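You operate a simulated robot arm through the tools that you are given. There is no shell and no other tool. Be economical: measure what you need, move in short steps, check, and stop when the job is done.

You are at the controls of a simulated robot arm. One attempt, no reset.

Task
Run the carriage up to the rail stop by motor, brake it and switch off.
Fine: switch on, step knob at RUN, two starts at most, free the brake first; leave the clamp knob, zero key, red button and rail stop alone.

Only the result counts: the job must be done as asked and must still hold three seconds after the hand-in. Knocking over, shifting, dropping, spilling or breaking anything else fails it.

Robot
A 6-joint arm with a two-finger gripper, on a carriage that runs on a rail from [-2.343, 0] to [-0.003, 0] (x, y) and turns from -156 to 177 degrees about z. Base frame: it is fixed where the carriage stands at the start and does not move with it; the origin is on the floor, on the carriage's upright axis, x ahead of it, y to its left, z up. Units: m, degrees, N and s.
With the tool pointing down near the work surface it reaches from about 0.64 to 0.86 m from the robot's upright axis, wherever it stands. Its first joint turns from -166.0 to 166.0 degrees. Places, roughly: carriage [0.6, -1.3, 0.9]; left brake lever [0.5, 0.1, 0.6]; left clamp knob [0.4, 0, 0.5]; power switch [0.6, 0.4, 1.3]; rail stop knob [0.5, -3.6, 0.5]; red button [0.5, 0.2, 1.2]; step knob [0.6, 0.4, 1.3]; zero key [0.5, 0.3, 1.3]. Payload 2.54 kg.
The tool frame sits at the grasp point between the pads (the TCP): z along the fingers, y along the line on which they close. The tips reach 0.023 m beyond it. Largest opening 0.126 m; the body of the gripper starts 0.082 m behind the TCP.
Orientation is that of the tool frame in the base frame, as [roll, pitch, yaw] about the fixed x, y, z axes, in that order (R = Rz(yaw) Ry(pitch) Rx(roll)). With the fingers straight down and closing along the base's y, the tool's x points along the base's -x, its y along +y and its z along -z.

Tools
- The arm moves only by the tool apply_moves. Its argument "motion" is one flat list of numbers, 7 for each row, row after row: the shift along the base's x, y, z in units of 40 mm (1.0 is 40 mm), then the turn, a rotation vector about the base's x, y, z in units of 8 degrees (1.0 is 8 degrees), then the opening, from 0 (shut) to 1 (fully open). In form: [tx, ty, tz, wx, wy, wz, grip, tx, ty, tz, wx, wy, wz, grip, ...]. A call has 1 to 8 rows; each row shifts and turns the commanded pose from where the row before left it. A call with a number of a shift or a turn outside -1 to 1 is refused whole. A row lasts 0.2 s, in which the tool goes at most 0.05 m and 8.6 degrees; a call with a longer step from one row to the next is refused whole, and so is a gripper value outside its range. Where a pose cannot be reached the arm comes as near as it can. A force on the tool above 90 N (or 10 N above the force at the start of the call, whichever is more), or a blocked arm, ends the call early, and 0.2 s more pass. Each finger halts on what it meets, pressing with about 21 N; the grip force reading is that of the motor and also rises with nothing between the fingers. The clock runs only during rows and for 0.2 s after the last one: add rows that do not move to give the fingers time. It gives the time, the measured TCP pose, the force on the tool (base axes), the opening and the grip force at its end, in the units of the frame above (readings bear some noise), with the torque about the TCP (base axes, N m) and any sound that the robot's microphone picked up, and new pictures: "show" is both (left out), scene, wrist or none.
- Cameras (640 x 400 px; columns grow to the right, rows downward): "scene" is now at [0.0614, 0.2073, 1.665]; the picture's right is [0.13, -0.99, 0.00], its down [-0.23, -0.03, -0.97] and it looks along [0.96, 0.13, -0.23] (base axes); focal length 214 px, centre (320, 200). "wrist" rides on the gripper at [0.082, 0.014, -0.122] in the tool frame; the picture's right is [-0.17, 0.99, 0.00], its down [-0.79, -0.13, -0.60] and it looks along [-0.59, -0.10, 0.80] (tool axes); focal length 243 px, centre (320, 200). There is no depth. A picture from a camera that has moved, and an enlarged one, comes with that camera's place and axes in the base frame and with its lens. The place of the scene camera against the robot may be out by one fixed shift of up to 0.018 m in any direction.
- raise_lower(by): slides the trunk up (or, below 0, down) by that many m; the arm and the scene camera ride with it, the base frame stays. It gives what a move gives, with no picture.
- steer(legs): drives the robot by 1 to 6 legs, each [ahead, left, turn to the left] in m, m and degrees, along the robot's own axes; the way and the turn of a leg run together, so that a leg with both is an arc; at most 1.5 m and 180 degrees a leg. The arm and the cameras ride along, it lands a little off, and it stops where it bumps. It keeps to its track: a leg is cut to what the track allows. It gives what a move gives, and a new picture of the scene camera.
- head_to(pan, tilt): turns the head with the scene camera to pan (to the left, within 120 degrees either way) and tilt (down, from -29 to 69), counted from straight ahead of the robot. It gives what a move gives, and a new picture of the scene camera.
- enlarge(camera, box): a new picture of the part [left, top, right, bottom] of that camera's present view, enlarged. The clock stands still meanwhile.
- job_done(): hands the job in; it is judged then, once.

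Work in short steps. Places have to be worked out from the pictures, the camera data and where the tool is seen: move nearer, look again, correct. Check each grasp and each placing, and mend what went wrong. You have 120 turns and 260 pictures in all, those below and enlarged ones among them. Open the gripper and draw the arm clear of the work before you hand the job in, unless the task says otherwise; then end with one line.

The tools are called after "Emit:" as a command line: name --argument value ..., lists and objects as JSON in quotes. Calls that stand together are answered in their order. apply_moves: Moves the arm, as the interface text tells. Its arguments: {"type":"object","properties":{"motion":{"type":"array"},"show":{"type":"string","enum":["both","scene","wrist","none"]}},"required":["motion"]} The other tools are called the same way: raise_lower (by) slides the trunk up or down; steer (legs) drives the base; head_to (pan, tilt) turns the head that bears the scene camera; enlarge (camera, box) takes an enlarged picture of a part of a camera's view; job_done () hands the job in.

At the start:

```text
clock: 0.0
tcp_pos: [0.227, 0.2559, 1.6844]
ee_rot: [179.9, 0.0, -180.0]
ft_force: [0.1, 0.1, 0.1]
moment: [0.0, 0.01, -0.02]
width: 0.1261
grip_force: 0.2
trunk travel left (down, up): [-0.425, 0.065]
robot x, y, heading: [0.0006, -0.0008, 0.0]
head pan, tilt: [7.4, 13.5]
```

scene: 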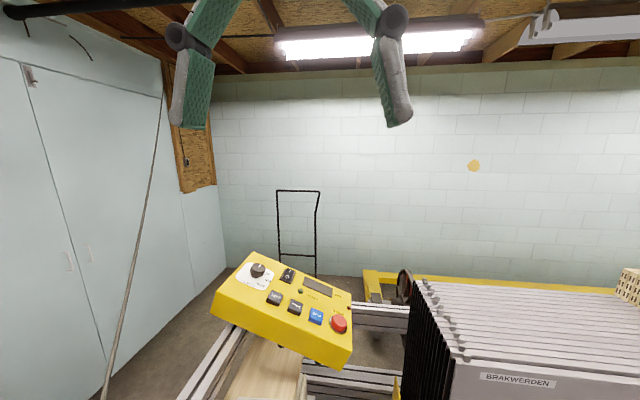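
wrist: 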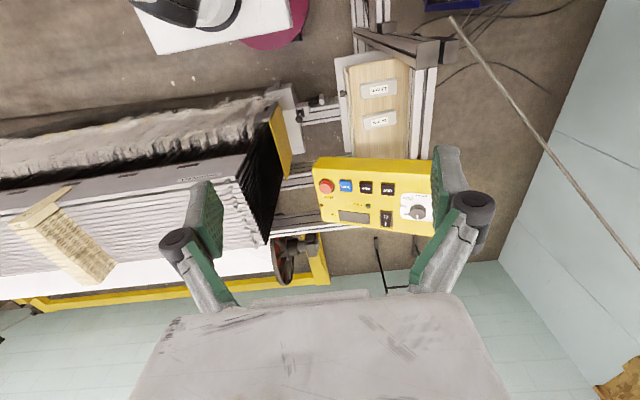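

The yellow panel is ahead; I enlarge it to read its controls and read the labels on the board by the wrist camera.

Emit:
enlarge --camera "scene" --box '[200, 240, 360, 380]'

Emit:
enlarge --camera "wrist" --box '[260, 40, 460, 240]'

Emit:
head_to --pan -30 --tilt 45

```text
2.86 times, centred on (280, 310) of scene
camera zoom: at [0.0614, 0.2073, 1.665], right [0.13, -0.99, 0.0], down [-0.23, -0.03, -0.97], along [0.96, 0.13, -0.23], focal length 613 px, centre (434, -114)
```

zoom: 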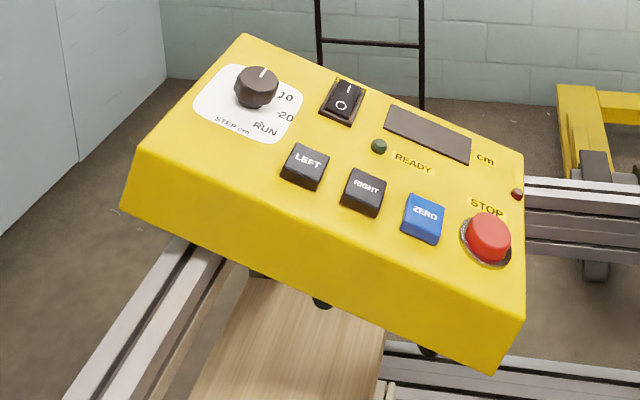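

```text
2.00 times, centred on (360, 140) of wrist
camera zoom: at [0.1437, 0.2688, 1.8055], right [0.17, 0.99, 0.0], down [0.79, -0.13, 0.6], along [0.59, -0.1, -0.8], focal length 485 px, centre (240, 320)
```

zoom: 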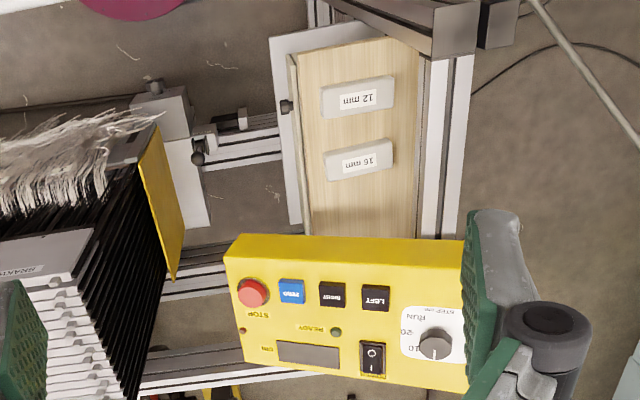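

```text
clock: 1.0
tcp_pos: [0.227, 0.2558, 1.6834]
ee_rot: [-179.9, 0.0, 180.0]
ft_force: [0.3, 0.4, -0.2]
moment: [0.04, -0.01, -0.02]
width: 0.1261
grip_force: 0.0
trunk travel left (down, up): [-0.425, 0.065]
robot x, y, heading: [-0.0001, 0.0007, 0.0]
head pan, tilt: [-30.0, 45.0]
camera scene: at [0.0393, 0.1546, 1.6159], right [-0.5, -0.87, 0.0], down [-0.61, 0.35, -0.71], along [0.61, -0.35, -0.71], focal length 214 px, centre (320, 200)
```

scene: 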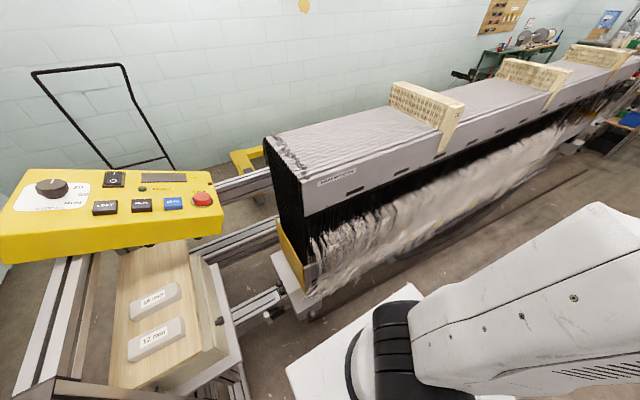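

The panel is readable: step knob (10/20/RUN), power rocker, LEFT, RIGHT, ZERO, STOP. Now a closer look at the brake and clamp region near the carriage's left end.

Emit:
enlarge --camera "scene" --box '[190, 240, 350, 340]'

Emit:
enlarge --camera "scene" --box '[0, 150, 230, 270]'

Emit:
head_to --pan 0 --tilt 65

Emit:
head_to --pan -75 --tilt 20

```text
4.00 times, centred on (270, 290) of scene
camera zoom: at [0.0393, 0.1546, 1.6159], right [-0.5, -0.87, 0.0], down [-0.61, 0.35, -0.71], along [0.61, -0.35, -0.71], focal length 858 px, centre (520, -160)
```

zoom: 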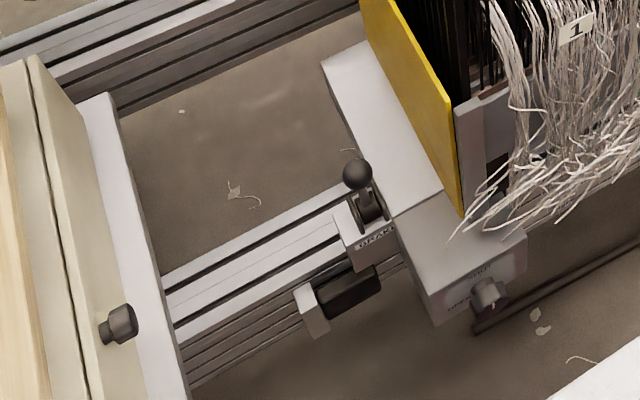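

```text
2.78 times, centred on (115, 210) of scene
camera zoom: at [0.0393, 0.1546, 1.6159], right [-0.5, -0.87, 0.0], down [-0.61, 0.35, -0.71], along [0.61, -0.35, -0.71], focal length 597 px, centre (890, 172)
```

zoom: 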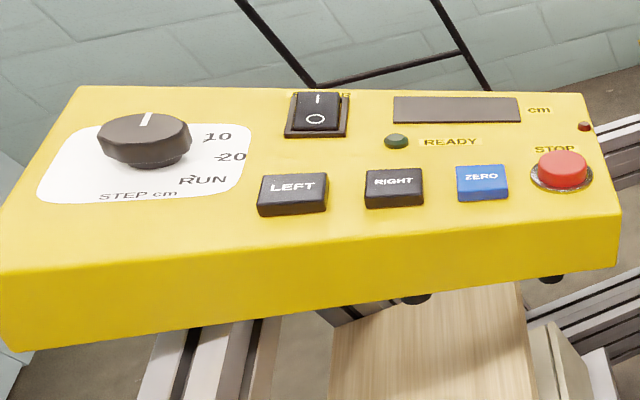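

```text
clock: 2.0
tcp_pos: [0.2258, 0.2557, 1.6846]
ee_rot: [-180.0, 0.0, 180.0]
ft_force: [-0.5, 0.1, 0.1]
moment: [-0.02, -0.03, -0.03]
width: 0.1259
grip_force: 0.1
trunk travel left (down, up): [-0.425, 0.065]
robot x, y, heading: [0.0003, -0.0035, -0.0]
head pan, tilt: [0.0, 65.0]
camera scene: at [0.0295, 0.1952, 1.5908], right [0.0, -1.0, 0.0], down [-0.91, 0.0, -0.42], along [0.42, 0.0, -0.91], focal length 214 px, centre (320, 200)
```

scene: 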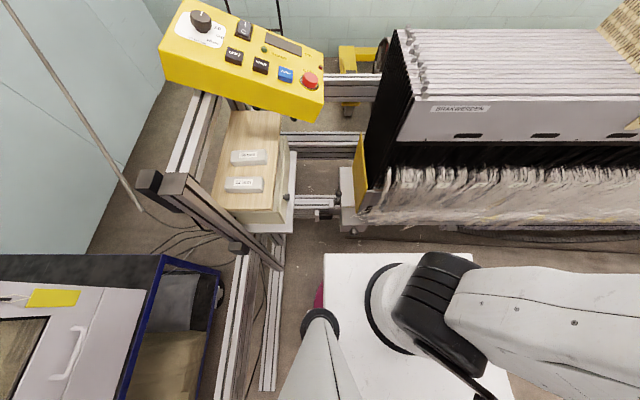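

```text
clock: 3.5
tcp_pos: [0.2263, 0.2556, 1.6838]
ee_rot: [-179.9, 0.0, -180.0]
ft_force: [0.6, -0.1, 0.3]
moment: [-0.01, 0.0, 0.01]
width: 0.1261
grip_force: 0.0
trunk travel left (down, up): [-0.425, 0.065]
robot x, y, heading: [-0.0007, -0.003, -0.1]
head pan, tilt: [-75.0, 20.0]
camera scene: at [-0.007, 0.1053, 1.6544], right [-0.97, -0.26, 0.0], down [-0.09, 0.33, -0.94], along [0.24, -0.91, -0.34], focal length 214 px, centre (320, 200)
```

scene: 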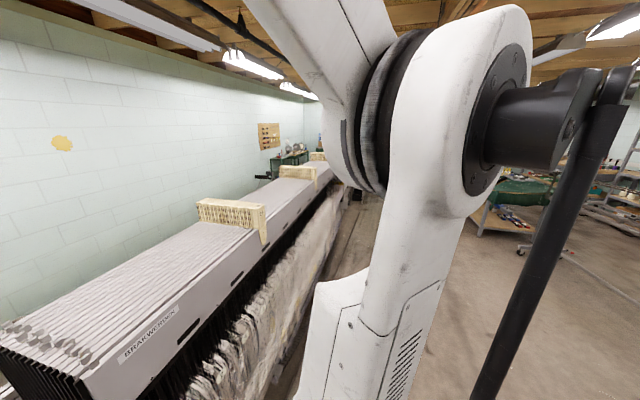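

I look along the carriage to its right end to find the rail stop.

Emit:
enlarge --camera "scene" --box '[260, 120, 360, 260]'

Emit:
head_to --pan -60 --tilt 30

Emit:
head_to --pan 60 --tilt 30

```text
2.86 times, centred on (310, 190) of scene
camera zoom: at [-0.007, 0.1053, 1.6544], right [-0.97, -0.26, 0.0], down [-0.09, 0.33, -0.94], along [0.24, -0.91, -0.34], focal length 613 px, centre (349, 229)
```

zoom: 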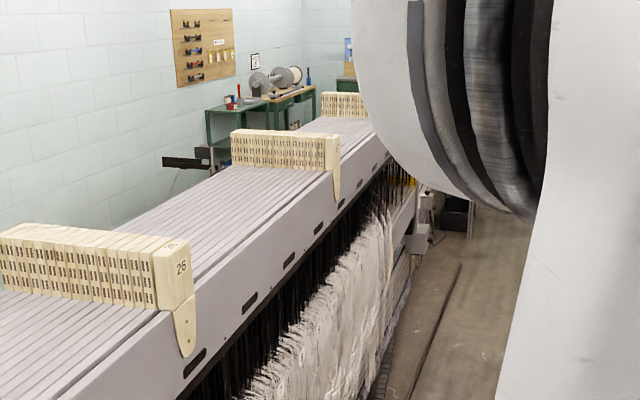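

```text
clock: 4.2
tcp_pos: [0.2267, 0.2562, 1.6854]
ee_rot: [180.0, 0.0, -180.0]
ft_force: [-0.1, -0.5, 0.8]
moment: [0.01, 0.02, 0.01]
width: 0.1262
grip_force: 0.0
trunk travel left (down, up): [-0.425, 0.065]
robot x, y, heading: [0.0022, 0.001, -0.2]
head pan, tilt: [-60.0, 30.0]
camera scene: at [0.014, 0.1169, 1.6385], right [-0.87, -0.5, 0.0], down [-0.25, 0.43, -0.87], along [0.43, -0.75, -0.5], focal length 214 px, centre (320, 200)
```

scene: 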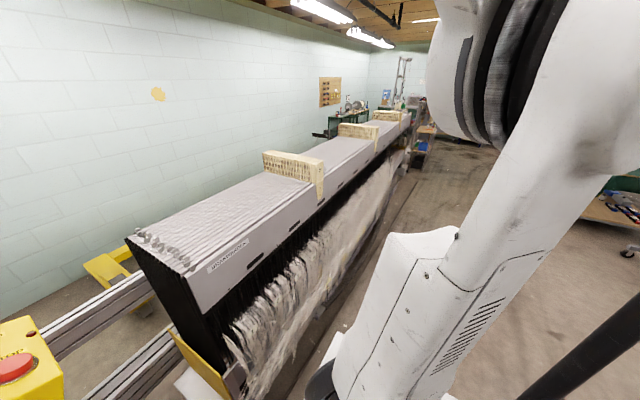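

```text
clock: 6.2
tcp_pos: [0.227, 0.2559, 1.6842]
ee_rot: [179.9, 0.0, -179.9]
ft_force: [-0.8, -0.1, -0.4]
moment: [0.02, -0.01, 0.02]
width: 0.1261
grip_force: 0.0
trunk travel left (down, up): [-0.425, 0.065]
robot x, y, heading: [0.0019, 0.0031, 0.1]
head pan, tilt: [60.0, 30.0]
camera scene: at [0.0334, 0.1319, 1.6386], right [-0.7, -0.71, 0.0], down [-0.36, 0.35, -0.87], along [0.62, -0.61, -0.5], focal length 214 px, centre (320, 200)
```

scene: 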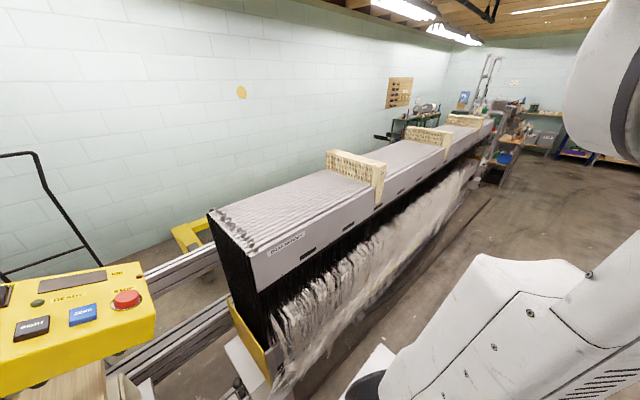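

I enlarge the far end of the rail in this view.

Emit:
enlarge --camera "scene" --box '[420, 90, 540, 220]'

Emit:
steer --legs '[[-0.5, 0, 0]]'

```text
3.08 times, centred on (480, 155) of scene
camera zoom: at [0.0334, 0.1319, 1.6386], right [-0.7, -0.71, 0.0], down [-0.36, 0.35, -0.87], along [0.62, -0.61, -0.5], focal length 660 px, centre (-172, 338)
```

zoom: 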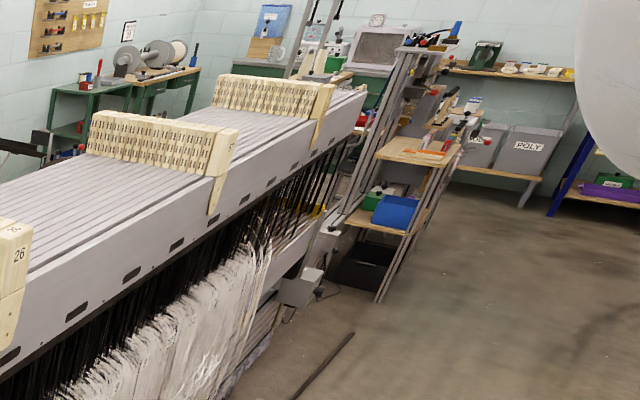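

```text
clock: 9.2
tcp_pos: [-0.2707, 0.2559, 1.6854]
ee_rot: [-180.0, 0.0, -179.9]
ft_force: [-0.4, -0.2, -0.2]
moment: [0.0, -0.01, 0.0]
width: 0.126
grip_force: 0.1
trunk travel left (down, up): [-0.425, 0.065]
robot x, y, heading: [-0.495, -0.001, 0.3]
head pan, tilt: [60.0, 30.0]
camera scene: at [-0.4641, 0.1318, 1.639], right [-0.7, -0.71, 0.0], down [-0.35, 0.35, -0.87], along [0.62, -0.61, -0.49], focal length 214 px, centre (320, 200)
```

scene: 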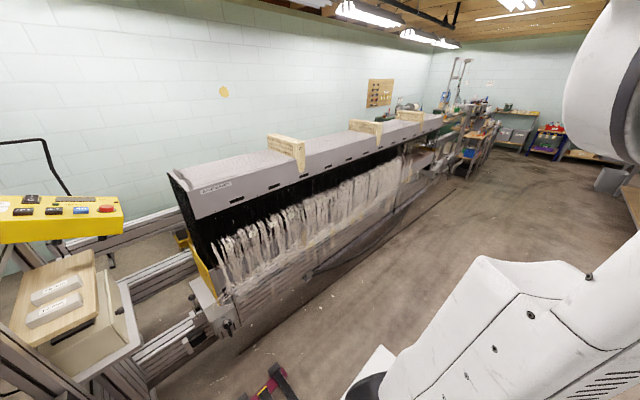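

The backed-off view shows the entire carriage; I enlarge both ends.

Emit:
enlarge --camera "scene" --box '[380, 90, 520, 190]'

Emit:
enlarge --camera "scene" --box '[100, 250, 260, 350]'

```text
4.00 times, centred on (450, 140) of scene
camera zoom: at [-0.4641, 0.1318, 1.639], right [-0.7, -0.71, 0.0], down [-0.35, 0.35, -0.87], along [0.62, -0.61, -0.49], focal length 858 px, centre (-200, 440)
```

zoom: 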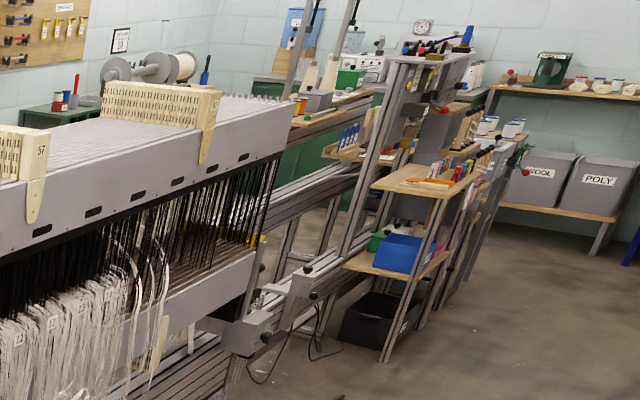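

```text
4.00 times, centred on (180, 300) of scene
camera zoom: at [-0.4641, 0.1318, 1.639], right [-0.7, -0.71, 0.0], down [-0.35, 0.35, -0.87], along [0.62, -0.61, -0.49], focal length 858 px, centre (880, -200)
```

zoom: 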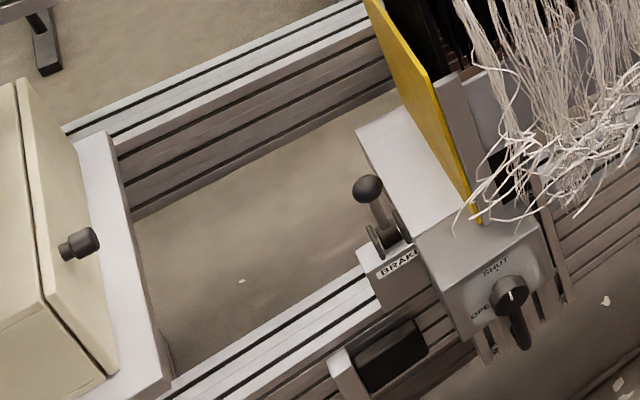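

The gap on the right to the rail stop is about half a metre, so the left brake lever will stay reachable. I drive forward some and bring the wrist camera near the brake lever to learn its state.

Emit:
steer --legs '[[0.25, 0, 0]]'

Emit:
apply_moves --motion '[0.8, -0.6, -1, 0, -0.5, 0, 0, 0.8, -0.6, -1, 0, -1, 0, 0, 0.6, -0.6, -1, 0, -1, 0, 0, 0.6, -0.6, -1, 0, -1, 0, 0, 0.4, -0.6, -1, 0, -1, 0, 0, 0.4, -0.6, -1, 0, 0, 0, 0, 0.4, -0.4, -1, 0, 0, 0, 0, 0.4, 0, -1, 0, 0, 0, 0]'

```text
clock: 11.0
tcp_pos: [-0.0196, 0.2548, 1.6847]
ee_rot: [-180.0, 0.0, 179.9]
ft_force: [0.6, 0.1, -0.1]
moment: [-0.02, 0.05, 0.04]
width: 0.1261
grip_force: 0.1
trunk travel left (down, up): [-0.425, 0.065]
robot x, y, heading: [-0.2494, 0.0003, -0.3]
head pan, tilt: [60.0, 30.0]
camera scene: at [-0.2137, 0.1318, 1.6392], right [-0.7, -0.71, 0.0], down [-0.35, 0.34, -0.87], along [0.62, -0.61, -0.49], focal length 214 px, centre (320, 200)
```

scene: 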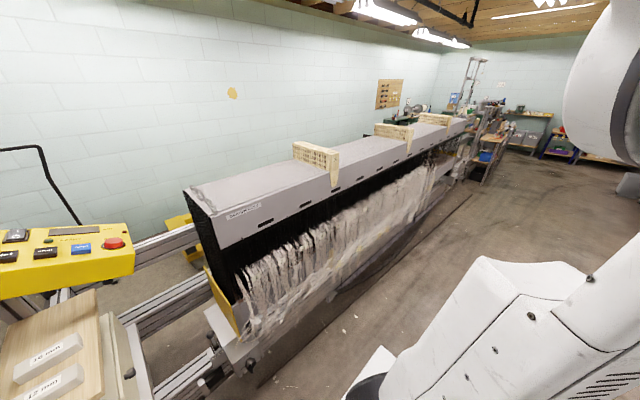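

```text
refused: row 1 steps farther than a row can; nothing moved
```

The step was too long; I split it into shorter ones.

Emit:
apply_moves --motion '[0.7, -0.5, -0.8, 0, -0.5, 0, 0, 0.7, -0.5, -0.8, 0, -1, 0, 0, 0.6, -0.5, -0.9, 0, -1, 0, 0, 0.6, -0.5, -0.9, 0, -1, 0, 0, 0.5, -0.5, -1, 0, -1, 0, 0, 0.4, -0.5, -1, 0, 0, 0, 0, 0.4, -0.5, -1, 0, 0, 0, 0, 0.4, -0.3, -1, 0, 0, 0, 0]'

```text
clock: 12.8
tcp_pos: [0.1497, 0.1023, 1.3869]
ee_rot: [179.9, 36.1, 179.9]
ft_force: [0.0, 0.6, 0.4]
moment: [0.02, 0.0, 0.0]
width: 0.0
grip_force: 21.3
trunk travel left (down, up): [-0.425, 0.065]
robot x, y, heading: [-0.2496, -0.0002, -0.3]
head pan, tilt: [60.0, 30.0]
camera scene: at [-0.2339, 0.2734, 1.6384], right [0.87, -0.5, 0.0], down [-0.25, -0.43, -0.87], along [0.43, 0.75, -0.5], focal length 214 px, centre (320, 200)
camera wrist: at [0.0122, 0.116, 1.4364], right [0.13, 0.99, 0.1], down [0.29, -0.13, 0.95], along [0.95, -0.1, -0.3], focal length 243 px, centre (320, 200)
```

scene: 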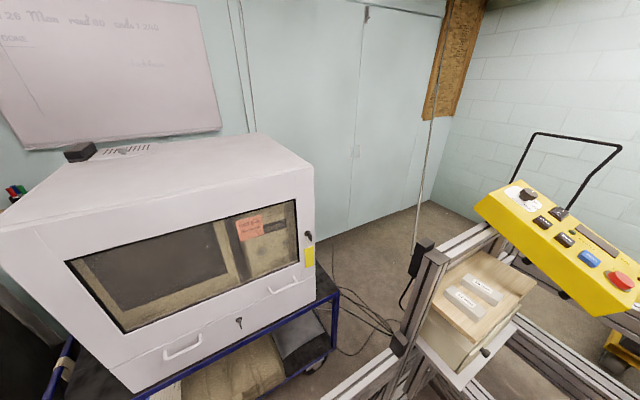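
wrist: 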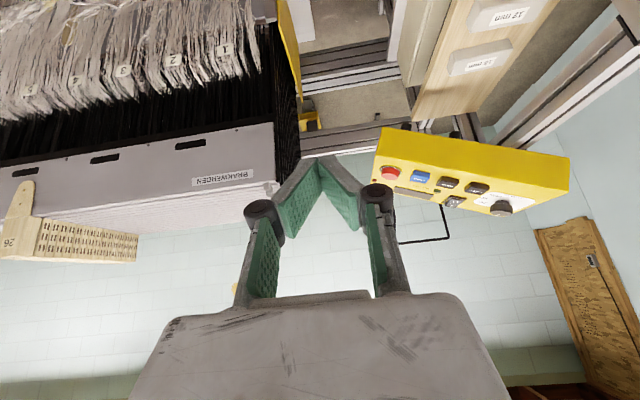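

The wrist camera looks forward past the tool, so I set the tool vertical again and descend for a view of the brake.

Emit:
apply_moves --motion '[0.3, 0, -1, 0, 0.5, 0, 0, 0.3, 0, -1, 0, 0.5, 0, 0, 0.3, 0, -1, 0, 0.5, 0, 0, 0.3, 0, -1, 0, 1, 0, 0, 0.3, 0, -1, 0, 1, 0, 0, 0.3, 0, -1, 0, 1, 0, 0, 0.3, 0, -1, 0, 0, 0, 0, 0.3, 0, -1, 0, 0, 0, 0]' --show "none"

Emit:
apply_moves --motion '[0.3, 0, -1, 0, 0, 0, 0, 0.3, 0, -1, 0, 0, 0, 0, 0.3, 0, -1, 0, 0, 0, 0, 0.3, 0, -1, 0, 0, 0, 0]' --show "wrist"

Emit:
head_to --pan -10 --tilt 50

```text
clock: 14.6
tcp_pos: [0.2458, 0.1016, 1.0679]
ee_rot: [180.0, 0.0, 179.9]
ft_force: [-0.3, 0.2, 0.0]
moment: [-0.04, -0.01, -0.02]
width: 0.0
grip_force: 21.2
trunk travel left (down, up): [-0.425, 0.065]
robot x, y, heading: [-0.247, 0.0046, -0.3]
head pan, tilt: [60.0, 30.0]
```

```text
clock: 15.6
tcp_pos: [0.2938, 0.1037, 0.9077]
ee_rot: [179.9, 0.1, 179.9]
ft_force: [-1.1, 0.5, -0.7]
moment: [0.04, 0.0, 0.01]
width: 0.0001
grip_force: 20.7
trunk travel left (down, up): [-0.425, 0.065]
robot x, y, heading: [-0.2478, 0.0002, -0.4]
head pan, tilt: [60.0, 30.0]
camera wrist: at [0.2114, 0.1175, 1.0296], right [0.17, 0.99, 0.0], down [0.79, -0.13, 0.6], along [0.59, -0.1, -0.8], focal length 243 px, centre (320, 200)
```

wrist: 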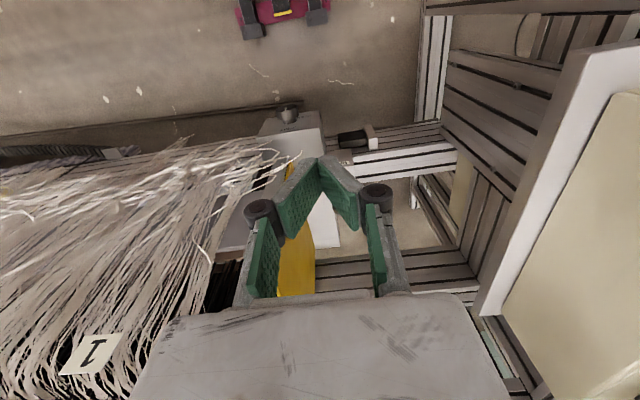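

```text
clock: 17.0
tcp_pos: [0.2935, 0.1036, 0.909]
ee_rot: [179.9, -0.1, 179.9]
ft_force: [-0.2, -0.2, 0.2]
moment: [-0.03, 0.01, -0.02]
width: 0.0001
grip_force: 21.1
trunk travel left (down, up): [-0.425, 0.065]
robot x, y, heading: [-0.2479, -0.0015, 0.1]
head pan, tilt: [-10.0, 50.0]
camera scene: at [-0.2034, 0.1818, 1.6089], right [-0.17, -0.98, 0.0], down [-0.75, 0.13, -0.64], along [0.63, -0.11, -0.77], focal length 214 px, centre (320, 200)
```

scene: 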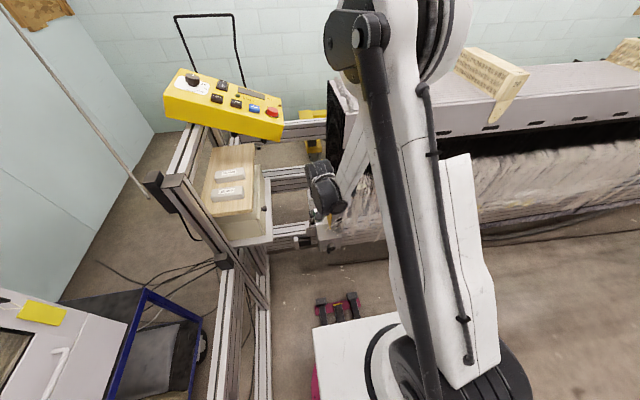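

The lever is right behind the closed fingers; I open the gripper to look between them.

Emit:
apply_moves --motion '[0, 0, 0, 0, 0, 0, 1, 0, 0, 0, 0, 0, 0, 1, 0, 0, 0, 0, 0, 0, 1, 0, 0, 0, 0, 0, 0, 1]' --show "none"

Emit:
enlarge --camera "wrist" --box '[240, 80, 400, 280]'

```text
clock: 18.0
tcp_pos: [0.2938, 0.1046, 0.909]
ee_rot: [-180.0, -0.1, 179.9]
ft_force: [0.0, -0.1, 0.4]
moment: [0.01, 0.0, -0.02]
width: 0.1258
grip_force: 0.0
trunk travel left (down, up): [-0.425, 0.065]
robot x, y, heading: [-0.2506, 0.0008, -0.4]
head pan, tilt: [-10.0, 50.0]
```

```text
2.00 times, centred on (320, 180) of wrist
camera zoom: at [0.2109, 0.1174, 1.0302], right [0.17, 0.99, 0.0], down [0.79, -0.13, 0.6], along [0.59, -0.1, -0.8], focal length 485 px, centre (320, 240)
```

zoom: 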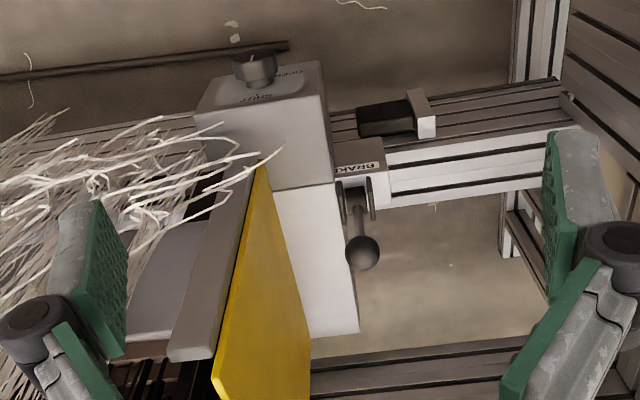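

The brake lever is a ball-ended handle standing about upright near (0.475, 0.11, 0.70), with a pivot axis along y. I go closer along the view line to read its marks.

Emit:
apply_moves --motion '[0.6, 0, -0.8, 0, 0, 0, 1, 0.6, 0, -0.8, 0, 0, 0, 1, 0.6, 0, -0.8, 0, 0, 0, 1]' --show "none"

Emit:
enlarge --camera "wrist" --box '[240, 100, 400, 260]'

Emit:
enlarge --camera "scene" --box '[280, 200, 360, 260]'

```text
clock: 18.8
tcp_pos: [0.3675, 0.1034, 0.8132]
ee_rot: [180.0, 0.0, 179.9]
ft_force: [0.2, 0.3, 0.5]
moment: [0.03, 0.01, 0.0]
width: 0.1256
grip_force: 0.1
trunk travel left (down, up): [-0.425, 0.065]
robot x, y, heading: [-0.2505, 0.0014, 0.1]
head pan, tilt: [-10.0, 50.0]
```

```text
2.50 times, centred on (320, 180) of wrist
camera zoom: at [0.2836, 0.1164, 0.9341], right [0.17, 0.99, 0.0], down [0.79, -0.13, 0.6], along [0.59, -0.1, -0.8], focal length 606 px, centre (320, 250)
```

zoom: 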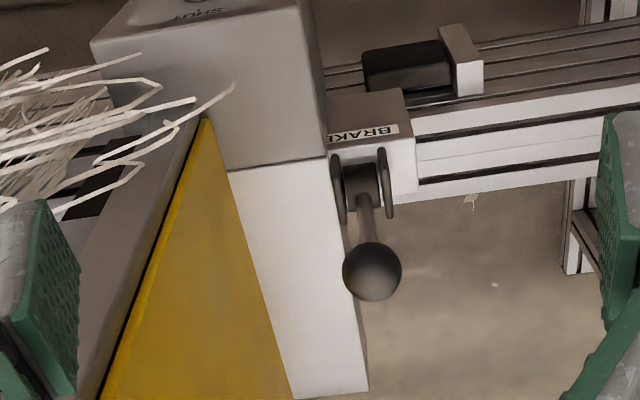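

```text
6.67 times, centred on (320, 230) of scene
camera zoom: at [-0.2033, 0.1818, 1.6089], right [-0.17, -0.98, 0.0], down [-0.75, 0.13, -0.64], along [0.63, -0.11, -0.77], focal length 1430 px, centre (320, 0)
```

zoom: 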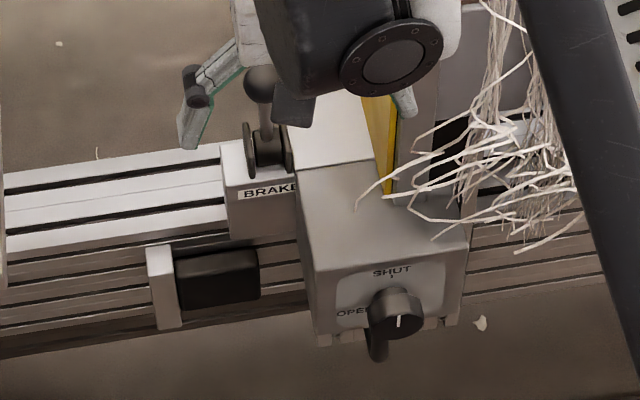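

Lever ball measured at about (0.473, 0.110, 0.700), pivot at (0.489, –, 0.59). I narrow the opening and hover above the ball.

Emit:
apply_moves --motion '[0.88, 0.055, -0.2, 0, 0, 0, 0.55, 0.88, 0.055, -0.2, 0, 0, 0, 0.55, 0.88, 0.055, -0.2, 0, 0, 0, 0.55, 0, 0, 0, 0, 0, 0, 0.55]' --show "both"

Emit:
enlarge --camera "wrist" --box '[240, 100, 400, 260]'

```text
clock: 19.8
tcp_pos: [0.4734, 0.1108, 0.788]
ee_rot: [-180.0, 0.1, 179.9]
ft_force: [-0.5, -0.2, 0.0]
moment: [-0.04, 0.01, 0.0]
width: 0.0694
grip_force: 0.0
trunk travel left (down, up): [-0.425, 0.065]
robot x, y, heading: [-0.2497, -0.0007, -0.1]
head pan, tilt: [-10.0, 50.0]
camera scene: at [-0.2031, 0.1818, 1.6089], right [-0.17, -0.98, 0.0], down [-0.75, 0.13, -0.64], along [0.63, -0.11, -0.77], focal length 214 px, centre (320, 200)
camera wrist: at [0.3895, 0.1235, 0.9093], right [0.17, 0.99, 0.0], down [0.79, -0.13, 0.6], along [0.59, -0.1, -0.8], focal length 243 px, centre (320, 200)
```

scene: 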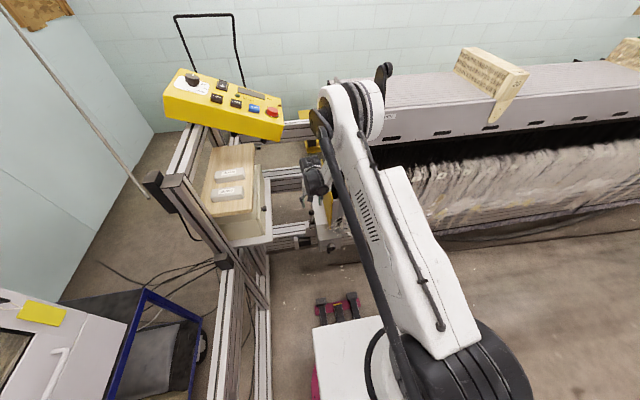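
wrist: 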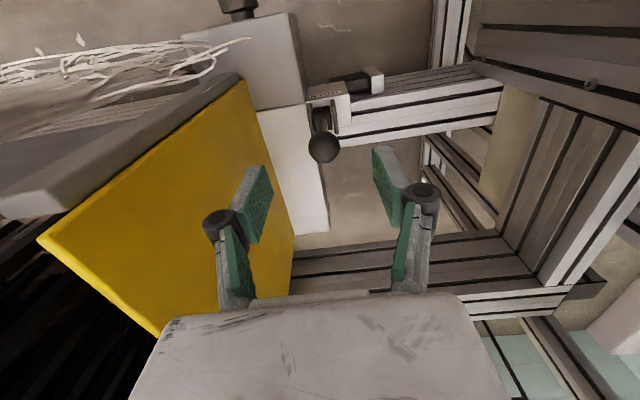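

```text
2.50 times, centred on (320, 180) of wrist
camera zoom: at [0.3895, 0.1235, 0.9093], right [0.17, 0.99, 0.0], down [0.79, -0.13, 0.6], along [0.59, -0.1, -0.8], focal length 606 px, centre (320, 250)
```

zoom: 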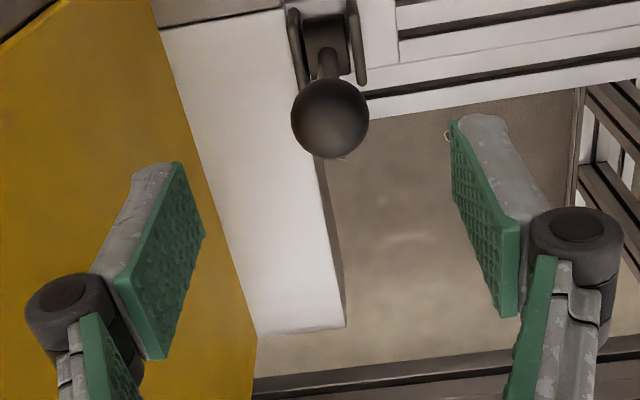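

Refined: ball about (0.497, 0.110, 0.670), pivot (0.490, 0.589). The yellow plate is close on the −y side, so I turn the tool 90° so that the fingers straddle the ball in x, its swing direction.

Emit:
apply_moves --motion '[0, 0, 0.3, 0, 0, -1, 0.55, 0, 0, 0.3, 0, 0, -1, 0.55, 0, 0, 0, 0, 0, -1, 0.55, 0, 0, 0, 0, 0, -1, 0.55, 0, 0, 0, 0, 0, -1, 0.55, 0, 0, 0, 0, 0, -1, 0.55, 0, 0, 0, 0, 0, -1, 0.55, 0, 0, 0, 0, 0, -1, 0.55]' --show "none"

Emit:
apply_moves --motion '[0.15, 0, 0, 0, 0, -1, 0.55, 0.15, 0, 0, 0, 0, -1, 0.55, 0.15, 0, 0, 0, 0, -1, 0.55, 0.15, 0, 0, 0, 0, -0.25, 0.55]'

```text
clock: 21.6
tcp_pos: [0.4721, 0.1102, 0.8125]
ee_rot: [179.9, 0.0, 115.8]
ft_force: [0.0, -0.5, -0.2]
moment: [0.0, -0.01, -0.02]
width: 0.0694
grip_force: 0.0
trunk travel left (down, up): [-0.425, 0.065]
robot x, y, heading: [-0.2462, 0.0026, -0.1]
head pan, tilt: [-10.0, 50.0]
```

```text
clock: 22.6
tcp_pos: [0.4972, 0.1094, 0.8132]
ee_rot: [180.0, 0.0, 89.8]
ft_force: [-0.2, 0.2, 0.2]
moment: [-0.01, 0.02, -0.01]
width: 0.0695
grip_force: 0.1
trunk travel left (down, up): [-0.425, 0.065]
robot x, y, heading: [-0.2513, 0.005, -0.3]
head pan, tilt: [-10.0, 50.0]
camera scene: at [-0.2034, 0.1818, 1.6089], right [-0.17, -0.98, 0.0], down [-0.75, 0.13, -0.64], along [0.63, -0.11, -0.77], focal length 214 px, centre (320, 200)
camera wrist: at [0.5096, 0.1909, 0.9339], right [0.99, -0.17, 0.0], down [-0.14, -0.79, 0.6], along [-0.1, -0.59, -0.8], focal length 243 px, centre (320, 200)
```

scene: 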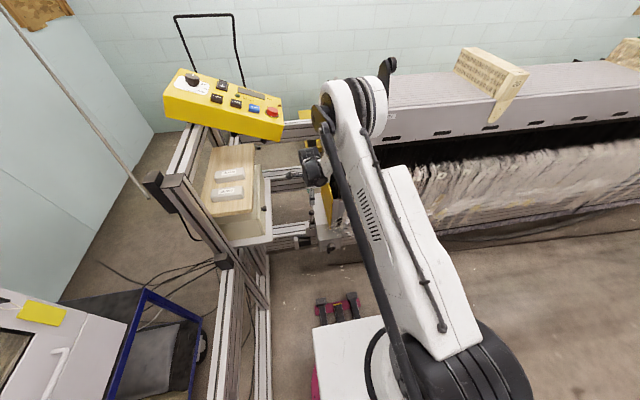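
wrist: 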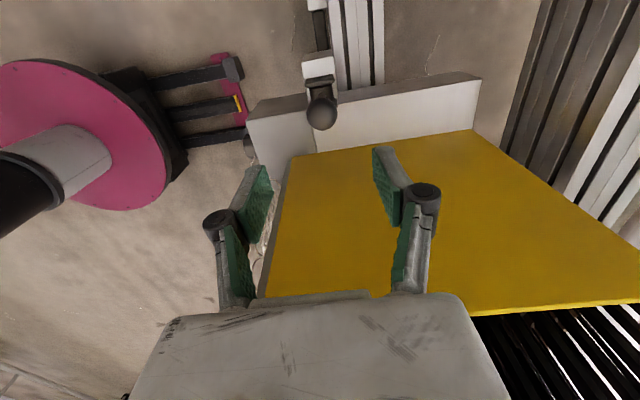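

The ball lies at (0.498, 0.112, 0.67) as predicted. I descend to straddle it.

Emit:
apply_moves --motion '[0, 0.07, -1, 0, 0, 0, 0.55, 0, 0, -1, 0, 0, 0, 0.55, 0, 0, -0.8, 0, 0, 0, 0.55, 0, 0, -0.6, 0, 0, 0, 0.55]' --show "wrist"

```text
clock: 23.6
tcp_pos: [0.4967, 0.1126, 0.6769]
ee_rot: [-180.0, -0.1, 89.9]
ft_force: [0.4, -0.3, 0.1]
moment: [-0.02, 0.02, 0.02]
width: 0.069
grip_force: 0.1
trunk travel left (down, up): [-0.425, 0.065]
robot x, y, heading: [-0.2473, 0.0003, -0.1]
head pan, tilt: [-10.0, 50.0]
camera wrist: at [0.5096, 0.1941, 0.7979], right [0.99, -0.17, 0.0], down [-0.13, -0.79, 0.6], along [-0.1, -0.59, -0.8], focal length 243 px, centre (320, 200)
```

wrist: 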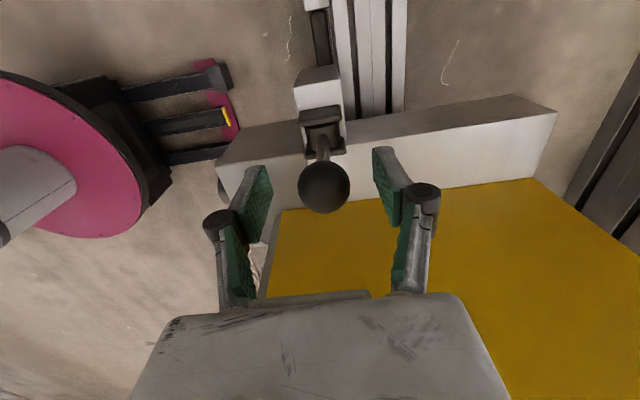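

The ball sits right between the fingers at TCP height. I narrow the opening to just over the ball's width and test pushing a bit toward +x.

Emit:
apply_moves --motion '[0, 0, 0, 0, 0, 0, 0.3, 0, 0, 0, 0, 0, 0, 0.3, 0, 0, 0, 0, 0, 0, 0.3, 0.2, 0, 0, 0, 0, 0, 0.3, 0.2, 0, 0, 0, 0, 0, 0.3, 0.1, 0, 0, 0, 0, 0, 0.3]' --show "wrist"

```text
clock: 25.0
tcp_pos: [0.5133, 0.1127, 0.6768]
ee_rot: [-179.9, 0.0, 90.0]
ft_force: [-36.4, -1.0, -5.3]
moment: [-0.09, 0.12, -0.05]
width: 0.0606
grip_force: 17.7
trunk travel left (down, up): [-0.425, 0.065]
robot x, y, heading: [-0.2491, 0.0016, -0.0]
head pan, tilt: [-10.0, 50.0]
camera wrist: at [0.5271, 0.1944, 0.7979], right [0.99, -0.17, 0.0], down [-0.13, -0.79, 0.6], along [-0.1, -0.59, -0.8], focal length 243 px, centre (320, 200)
```

wrist: 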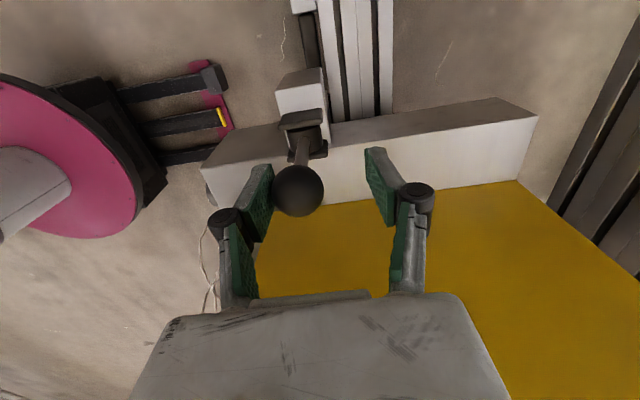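

Pushing +x meets 36 N and the ball did not move. I try the other way, toward −x (pulling to the robot).

Emit:
apply_moves --motion '[-0.4, 0, 0, 0, 0, 0, 0.3, 0, 0, 0, 0, 0, 0, 0.3, 0, 0, 0, 0, 0, 0, 0.3, -0.3, 0, 0, 0, 0, 0, 0.3, -0.2, 0, 0, 0, 0, 0, 0.3]' --show "wrist"

```text
clock: 26.2
tcp_pos: [0.4802, 0.1136, 0.6761]
ee_rot: [179.9, 0.1, 89.8]
ft_force: [1.8, -0.2, 0.8]
moment: [0.0, -0.01, 0.0]
width: 0.0389
grip_force: 1.1
trunk travel left (down, up): [-0.425, 0.065]
robot x, y, heading: [-0.25, -0.0003, -0.2]
head pan, tilt: [-10.0, 50.0]
camera wrist: at [0.4928, 0.1939, 0.7975], right [0.99, -0.17, 0.0], down [-0.13, -0.79, 0.6], along [-0.1, -0.59, -0.8], focal length 243 px, centre (320, 200)
```

wrist: 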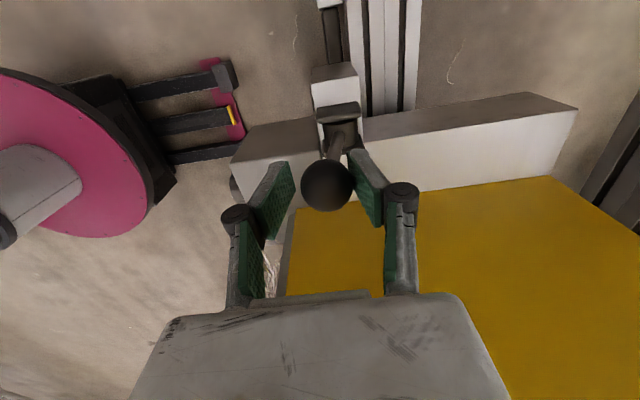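

It yields toward −x with little force. I follow its arc: back and slightly down.

Emit:
apply_moves --motion '[-0.4, 0, -0.1, 0, 0, 0, 0.3, -0.4, 0, -0.2, 0, 0, 0, 0.3, -0.3, 0, -0.25, 0, 0, 0, 0.3]' --show "both"

```text
clock: 27.0
tcp_pos: [0.4367, 0.1135, 0.6548]
ee_rot: [-179.9, 0.0, 89.9]
ft_force: [0.9, 0.6, 0.7]
moment: [0.01, -0.04, -0.03]
width: 0.0387
grip_force: 0.0
trunk travel left (down, up): [-0.425, 0.065]
robot x, y, heading: [-0.2453, 0.0032, 0.0]
head pan, tilt: [-10.0, 50.0]
camera scene: at [-0.2035, 0.1818, 1.6089], right [-0.17, -0.98, 0.0], down [-0.75, 0.13, -0.64], along [0.63, -0.11, -0.77], focal length 214 px, centre (320, 200)
camera wrist: at [0.4486, 0.194, 0.7761], right [0.99, -0.17, 0.0], down [-0.13, -0.79, 0.6], along [-0.1, -0.59, -0.8], focal length 243 px, centre (320, 200)
```

scene: 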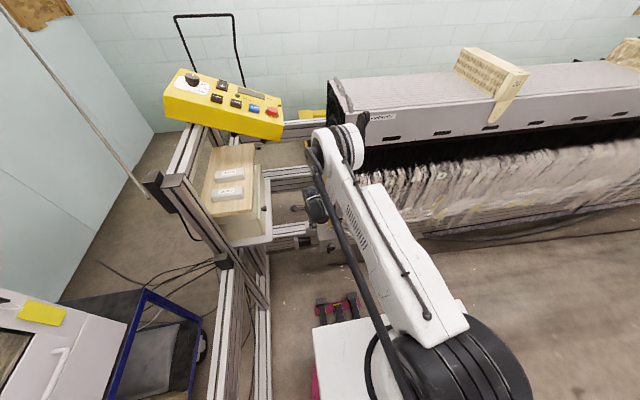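
wrist: 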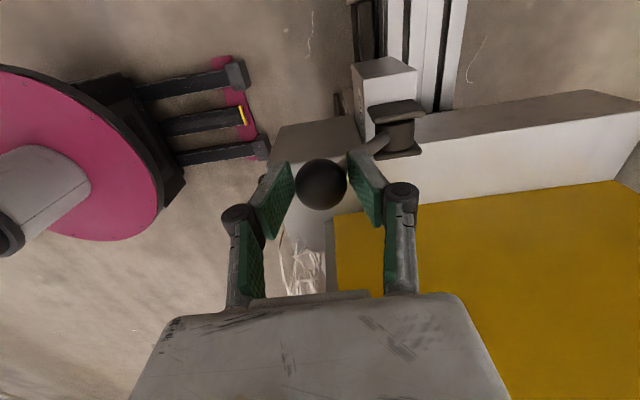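

The lever is swinging; I continue the arc in small steps watching for force.

Emit:
apply_moves --motion '[-0.25, 0, -0.25, 0, 0, 0, 0.3, -0.2, 0, -0.3, 0, 0, 0, 0.3]' --show "wrist"

```text
clock: 27.6
tcp_pos: [0.4205, 0.1122, 0.634]
ee_rot: [179.8, 0.0, 89.9]
ft_force: [25.4, 3.4, 31.4]
moment: [-0.01, -1.11, 0.18]
width: 0.0594
grip_force: 12.5
trunk travel left (down, up): [-0.425, 0.065]
robot x, y, heading: [-0.2468, -0.0015, -0.2]
head pan, tilt: [-10.0, 50.0]
camera wrist: at [0.4327, 0.1938, 0.755], right [0.99, -0.17, 0.0], down [-0.14, -0.79, 0.6], along [-0.1, -0.59, -0.8], focal length 243 px, centre (320, 200)
```

wrist: 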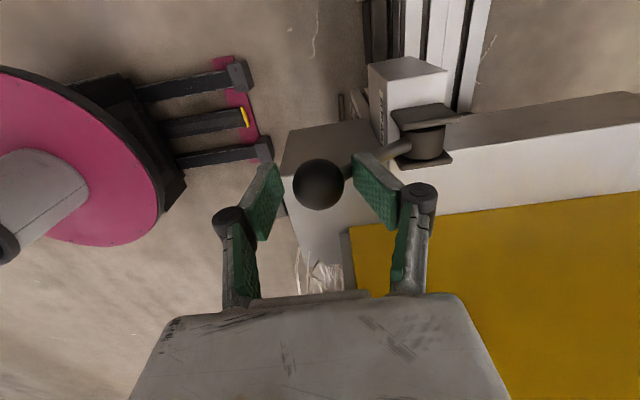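

Force rose, with the lever about 60–65° over toward the robot — apparently its end stop. I ease off, rise clear, and look.

Emit:
apply_moves --motion '[0.05, 0, 0.3, 0, 0, 0, 0.55, 0, 0, 0.8, 0, 0, 0, 0.55, 0, 0, 1, 0, 0, 0, 0.55, 0, 0, 1, 0, 0, 0, 0.55]' --show "none"

Emit:
enlarge --camera "wrist" --box '[240, 40, 440, 200]'

Emit:
enlarge --camera "scene" --box '[280, 200, 360, 260]'

```text
clock: 28.6
tcp_pos: [0.4195, 0.1125, 0.756]
ee_rot: [179.9, 0.0, 89.9]
ft_force: [0.0, -0.2, -0.2]
moment: [0.02, 0.01, 0.02]
width: 0.0692
grip_force: 0.1
trunk travel left (down, up): [-0.425, 0.065]
robot x, y, heading: [-0.2502, 0.0042, 0.0]
head pan, tilt: [-10.0, 50.0]
```

```text
2.50 times, centred on (340, 120) of wrist
camera zoom: at [0.4324, 0.194, 0.8773], right [0.99, -0.17, 0.0], down [-0.13, -0.79, 0.6], along [-0.1, -0.59, -0.8], focal length 606 px, centre (270, 400)
```

zoom: 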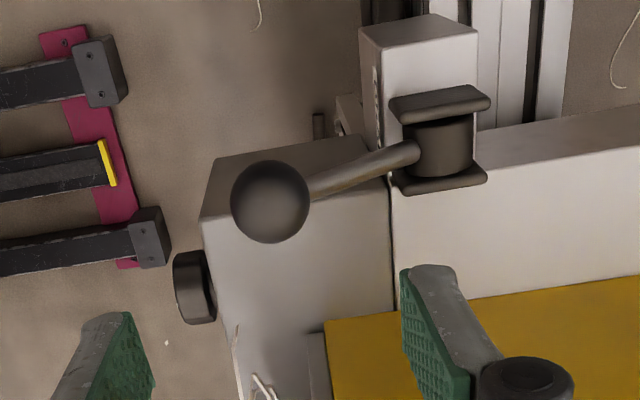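

```text
6.67 times, centred on (320, 230) of scene
camera zoom: at [-0.2037, 0.1817, 1.6089], right [-0.17, -0.98, 0.0], down [-0.75, 0.13, -0.64], along [0.63, -0.11, -0.77], focal length 1430 px, centre (320, 0)
```

zoom: 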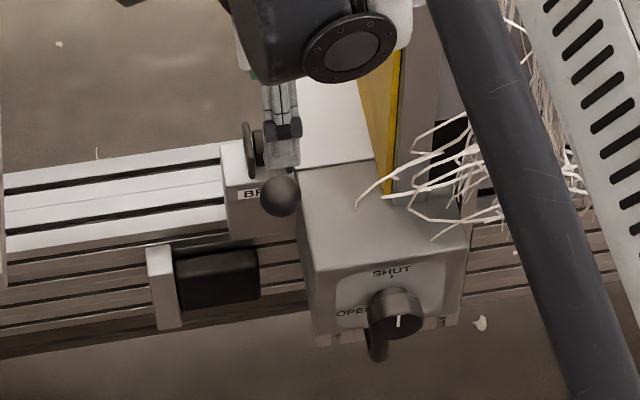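

The lever now lies over toward the robot, away from its initial upright (braked) position. I withdraw up and back, turning the tool to its original yaw, then view the panel from above.

Emit:
apply_moves --motion '[-0.7, 0, 0.8, 0, 0, 1, 0, -0.7, 0, 0.8, 0, 0, 1, 0, -0.7, 0, 0.9, 0, 0, 1, 0, -0.7, 0, 1, 0, 0, 1, 0, -0.7, 0, 1, 0, 0, 1, 0, -0.6, 0, 1, 0, 0, 1, 0, -0.6, 0.4, 1, 0, 0, 1, 0, -0.6, 0.4, 1, 0, 0, 1, 0]' --show "none"

Emit:
apply_moves --motion '[0, 0.8, 0.8, 0, 0, 1, 0, 0, 0.8, 0.8, 0, 0, 1, 0, 0, 0.8, 0.8, 0, 0, 1, 0, 0, 0.8, 0.8, 0, 0, 0.25, 0, 0, 0.8, 0.8, 0, 0, 0, 0, 0, 0.8, 0.8, 0, 0, 0, 0]' --show "both"

```text
clock: 30.4
tcp_pos: [0.2069, 0.1452, 1.0589]
ee_rot: [179.9, 0.0, 154.2]
ft_force: [-0.2, 0.0, -0.6]
moment: [-0.01, 0.0, 0.01]
width: 0.0
grip_force: 20.6
trunk travel left (down, up): [-0.425, 0.065]
robot x, y, heading: [-0.247, -0.0017, -0.0]
head pan, tilt: [-10.0, 50.0]
```

```text
clock: 31.3
tcp_pos: [0.2844, 0.2711, 1.1459]
ee_rot: [-179.9, 0.0, 176.4]
ft_force: [0.9, -0.2, -0.3]
moment: [0.02, 0.02, -0.02]
width: 0.0
grip_force: 20.8
trunk travel left (down, up): [-0.425, 0.065]
robot x, y, heading: [-0.2472, -0.0014, -0.1]
head pan, tilt: [-10.0, 50.0]
stopped in row 4: the arm was blocked; the commanded pose is now the measured one
camera scene: at [-0.2052, 0.1951, 1.6045], right [0.01, -1.0, 0.0], down [-0.8, -0.01, -0.6], along [0.6, 0.01, -0.8], focal length 214 px, centre (320, 200)
camera wrist: at [0.2029, 0.2896, 1.2675], right [0.23, 0.97, 0.0], down [0.78, -0.18, 0.6], along [0.58, -0.14, -0.8], focal length 243 px, centre (320, 200)
```

scene: 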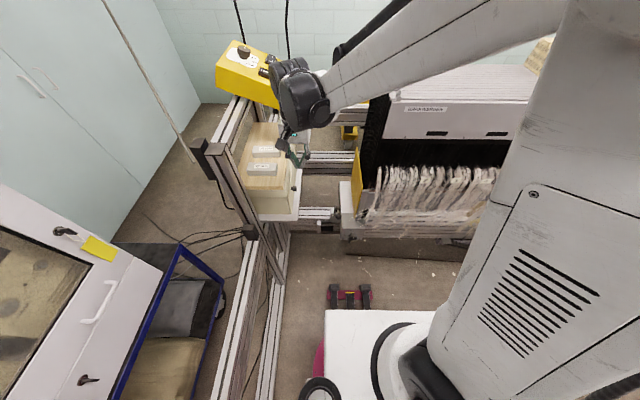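
wrist: 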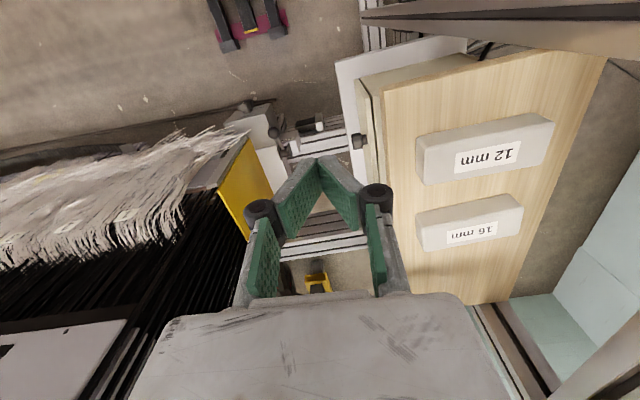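

The arm was blocked during that move, possibly too folded or near the panel. I back the robot away straight along −x, which carries the arm clear.

Emit:
steer --legs '[[-0.3, 0, 0]]'

Emit:
enlarge --camera "scene" --box '[200, 20, 380, 160]'

```text
clock: 33.4
tcp_pos: [-0.0186, 0.2725, 1.1481]
ee_rot: [-180.0, 0.0, 176.5]
ft_force: [-0.7, 1.1, 0.9]
moment: [0.02, 0.04, 0.02]
width: 0.0
grip_force: 21.2
trunk travel left (down, up): [-0.425, 0.065]
robot x, y, heading: [-0.5481, -0.0011, -0.2]
head pan, tilt: [-10.0, 50.0]
camera scene: at [-0.5049, 0.1967, 1.605], right [0.02, -1.0, 0.0], down [-0.8, -0.02, -0.6], along [0.6, 0.01, -0.8], focal length 214 px, centre (320, 200)
```

scene: 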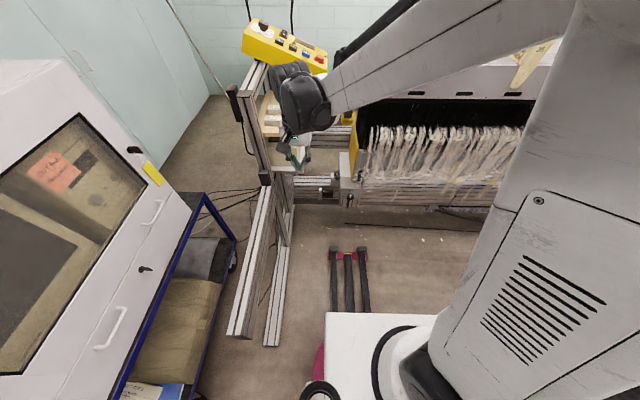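

```text
2.86 times, centred on (290, 90) of scene
camera zoom: at [-0.5049, 0.1967, 1.605], right [0.02, -1.0, 0.0], down [-0.8, -0.02, -0.6], along [0.6, 0.01, -0.8], focal length 613 px, centre (406, 514)
```

zoom: 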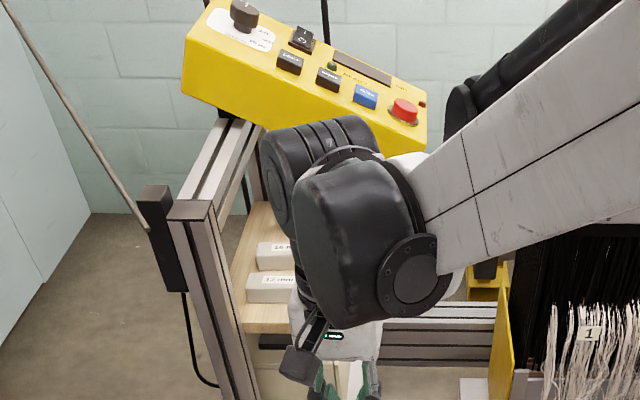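

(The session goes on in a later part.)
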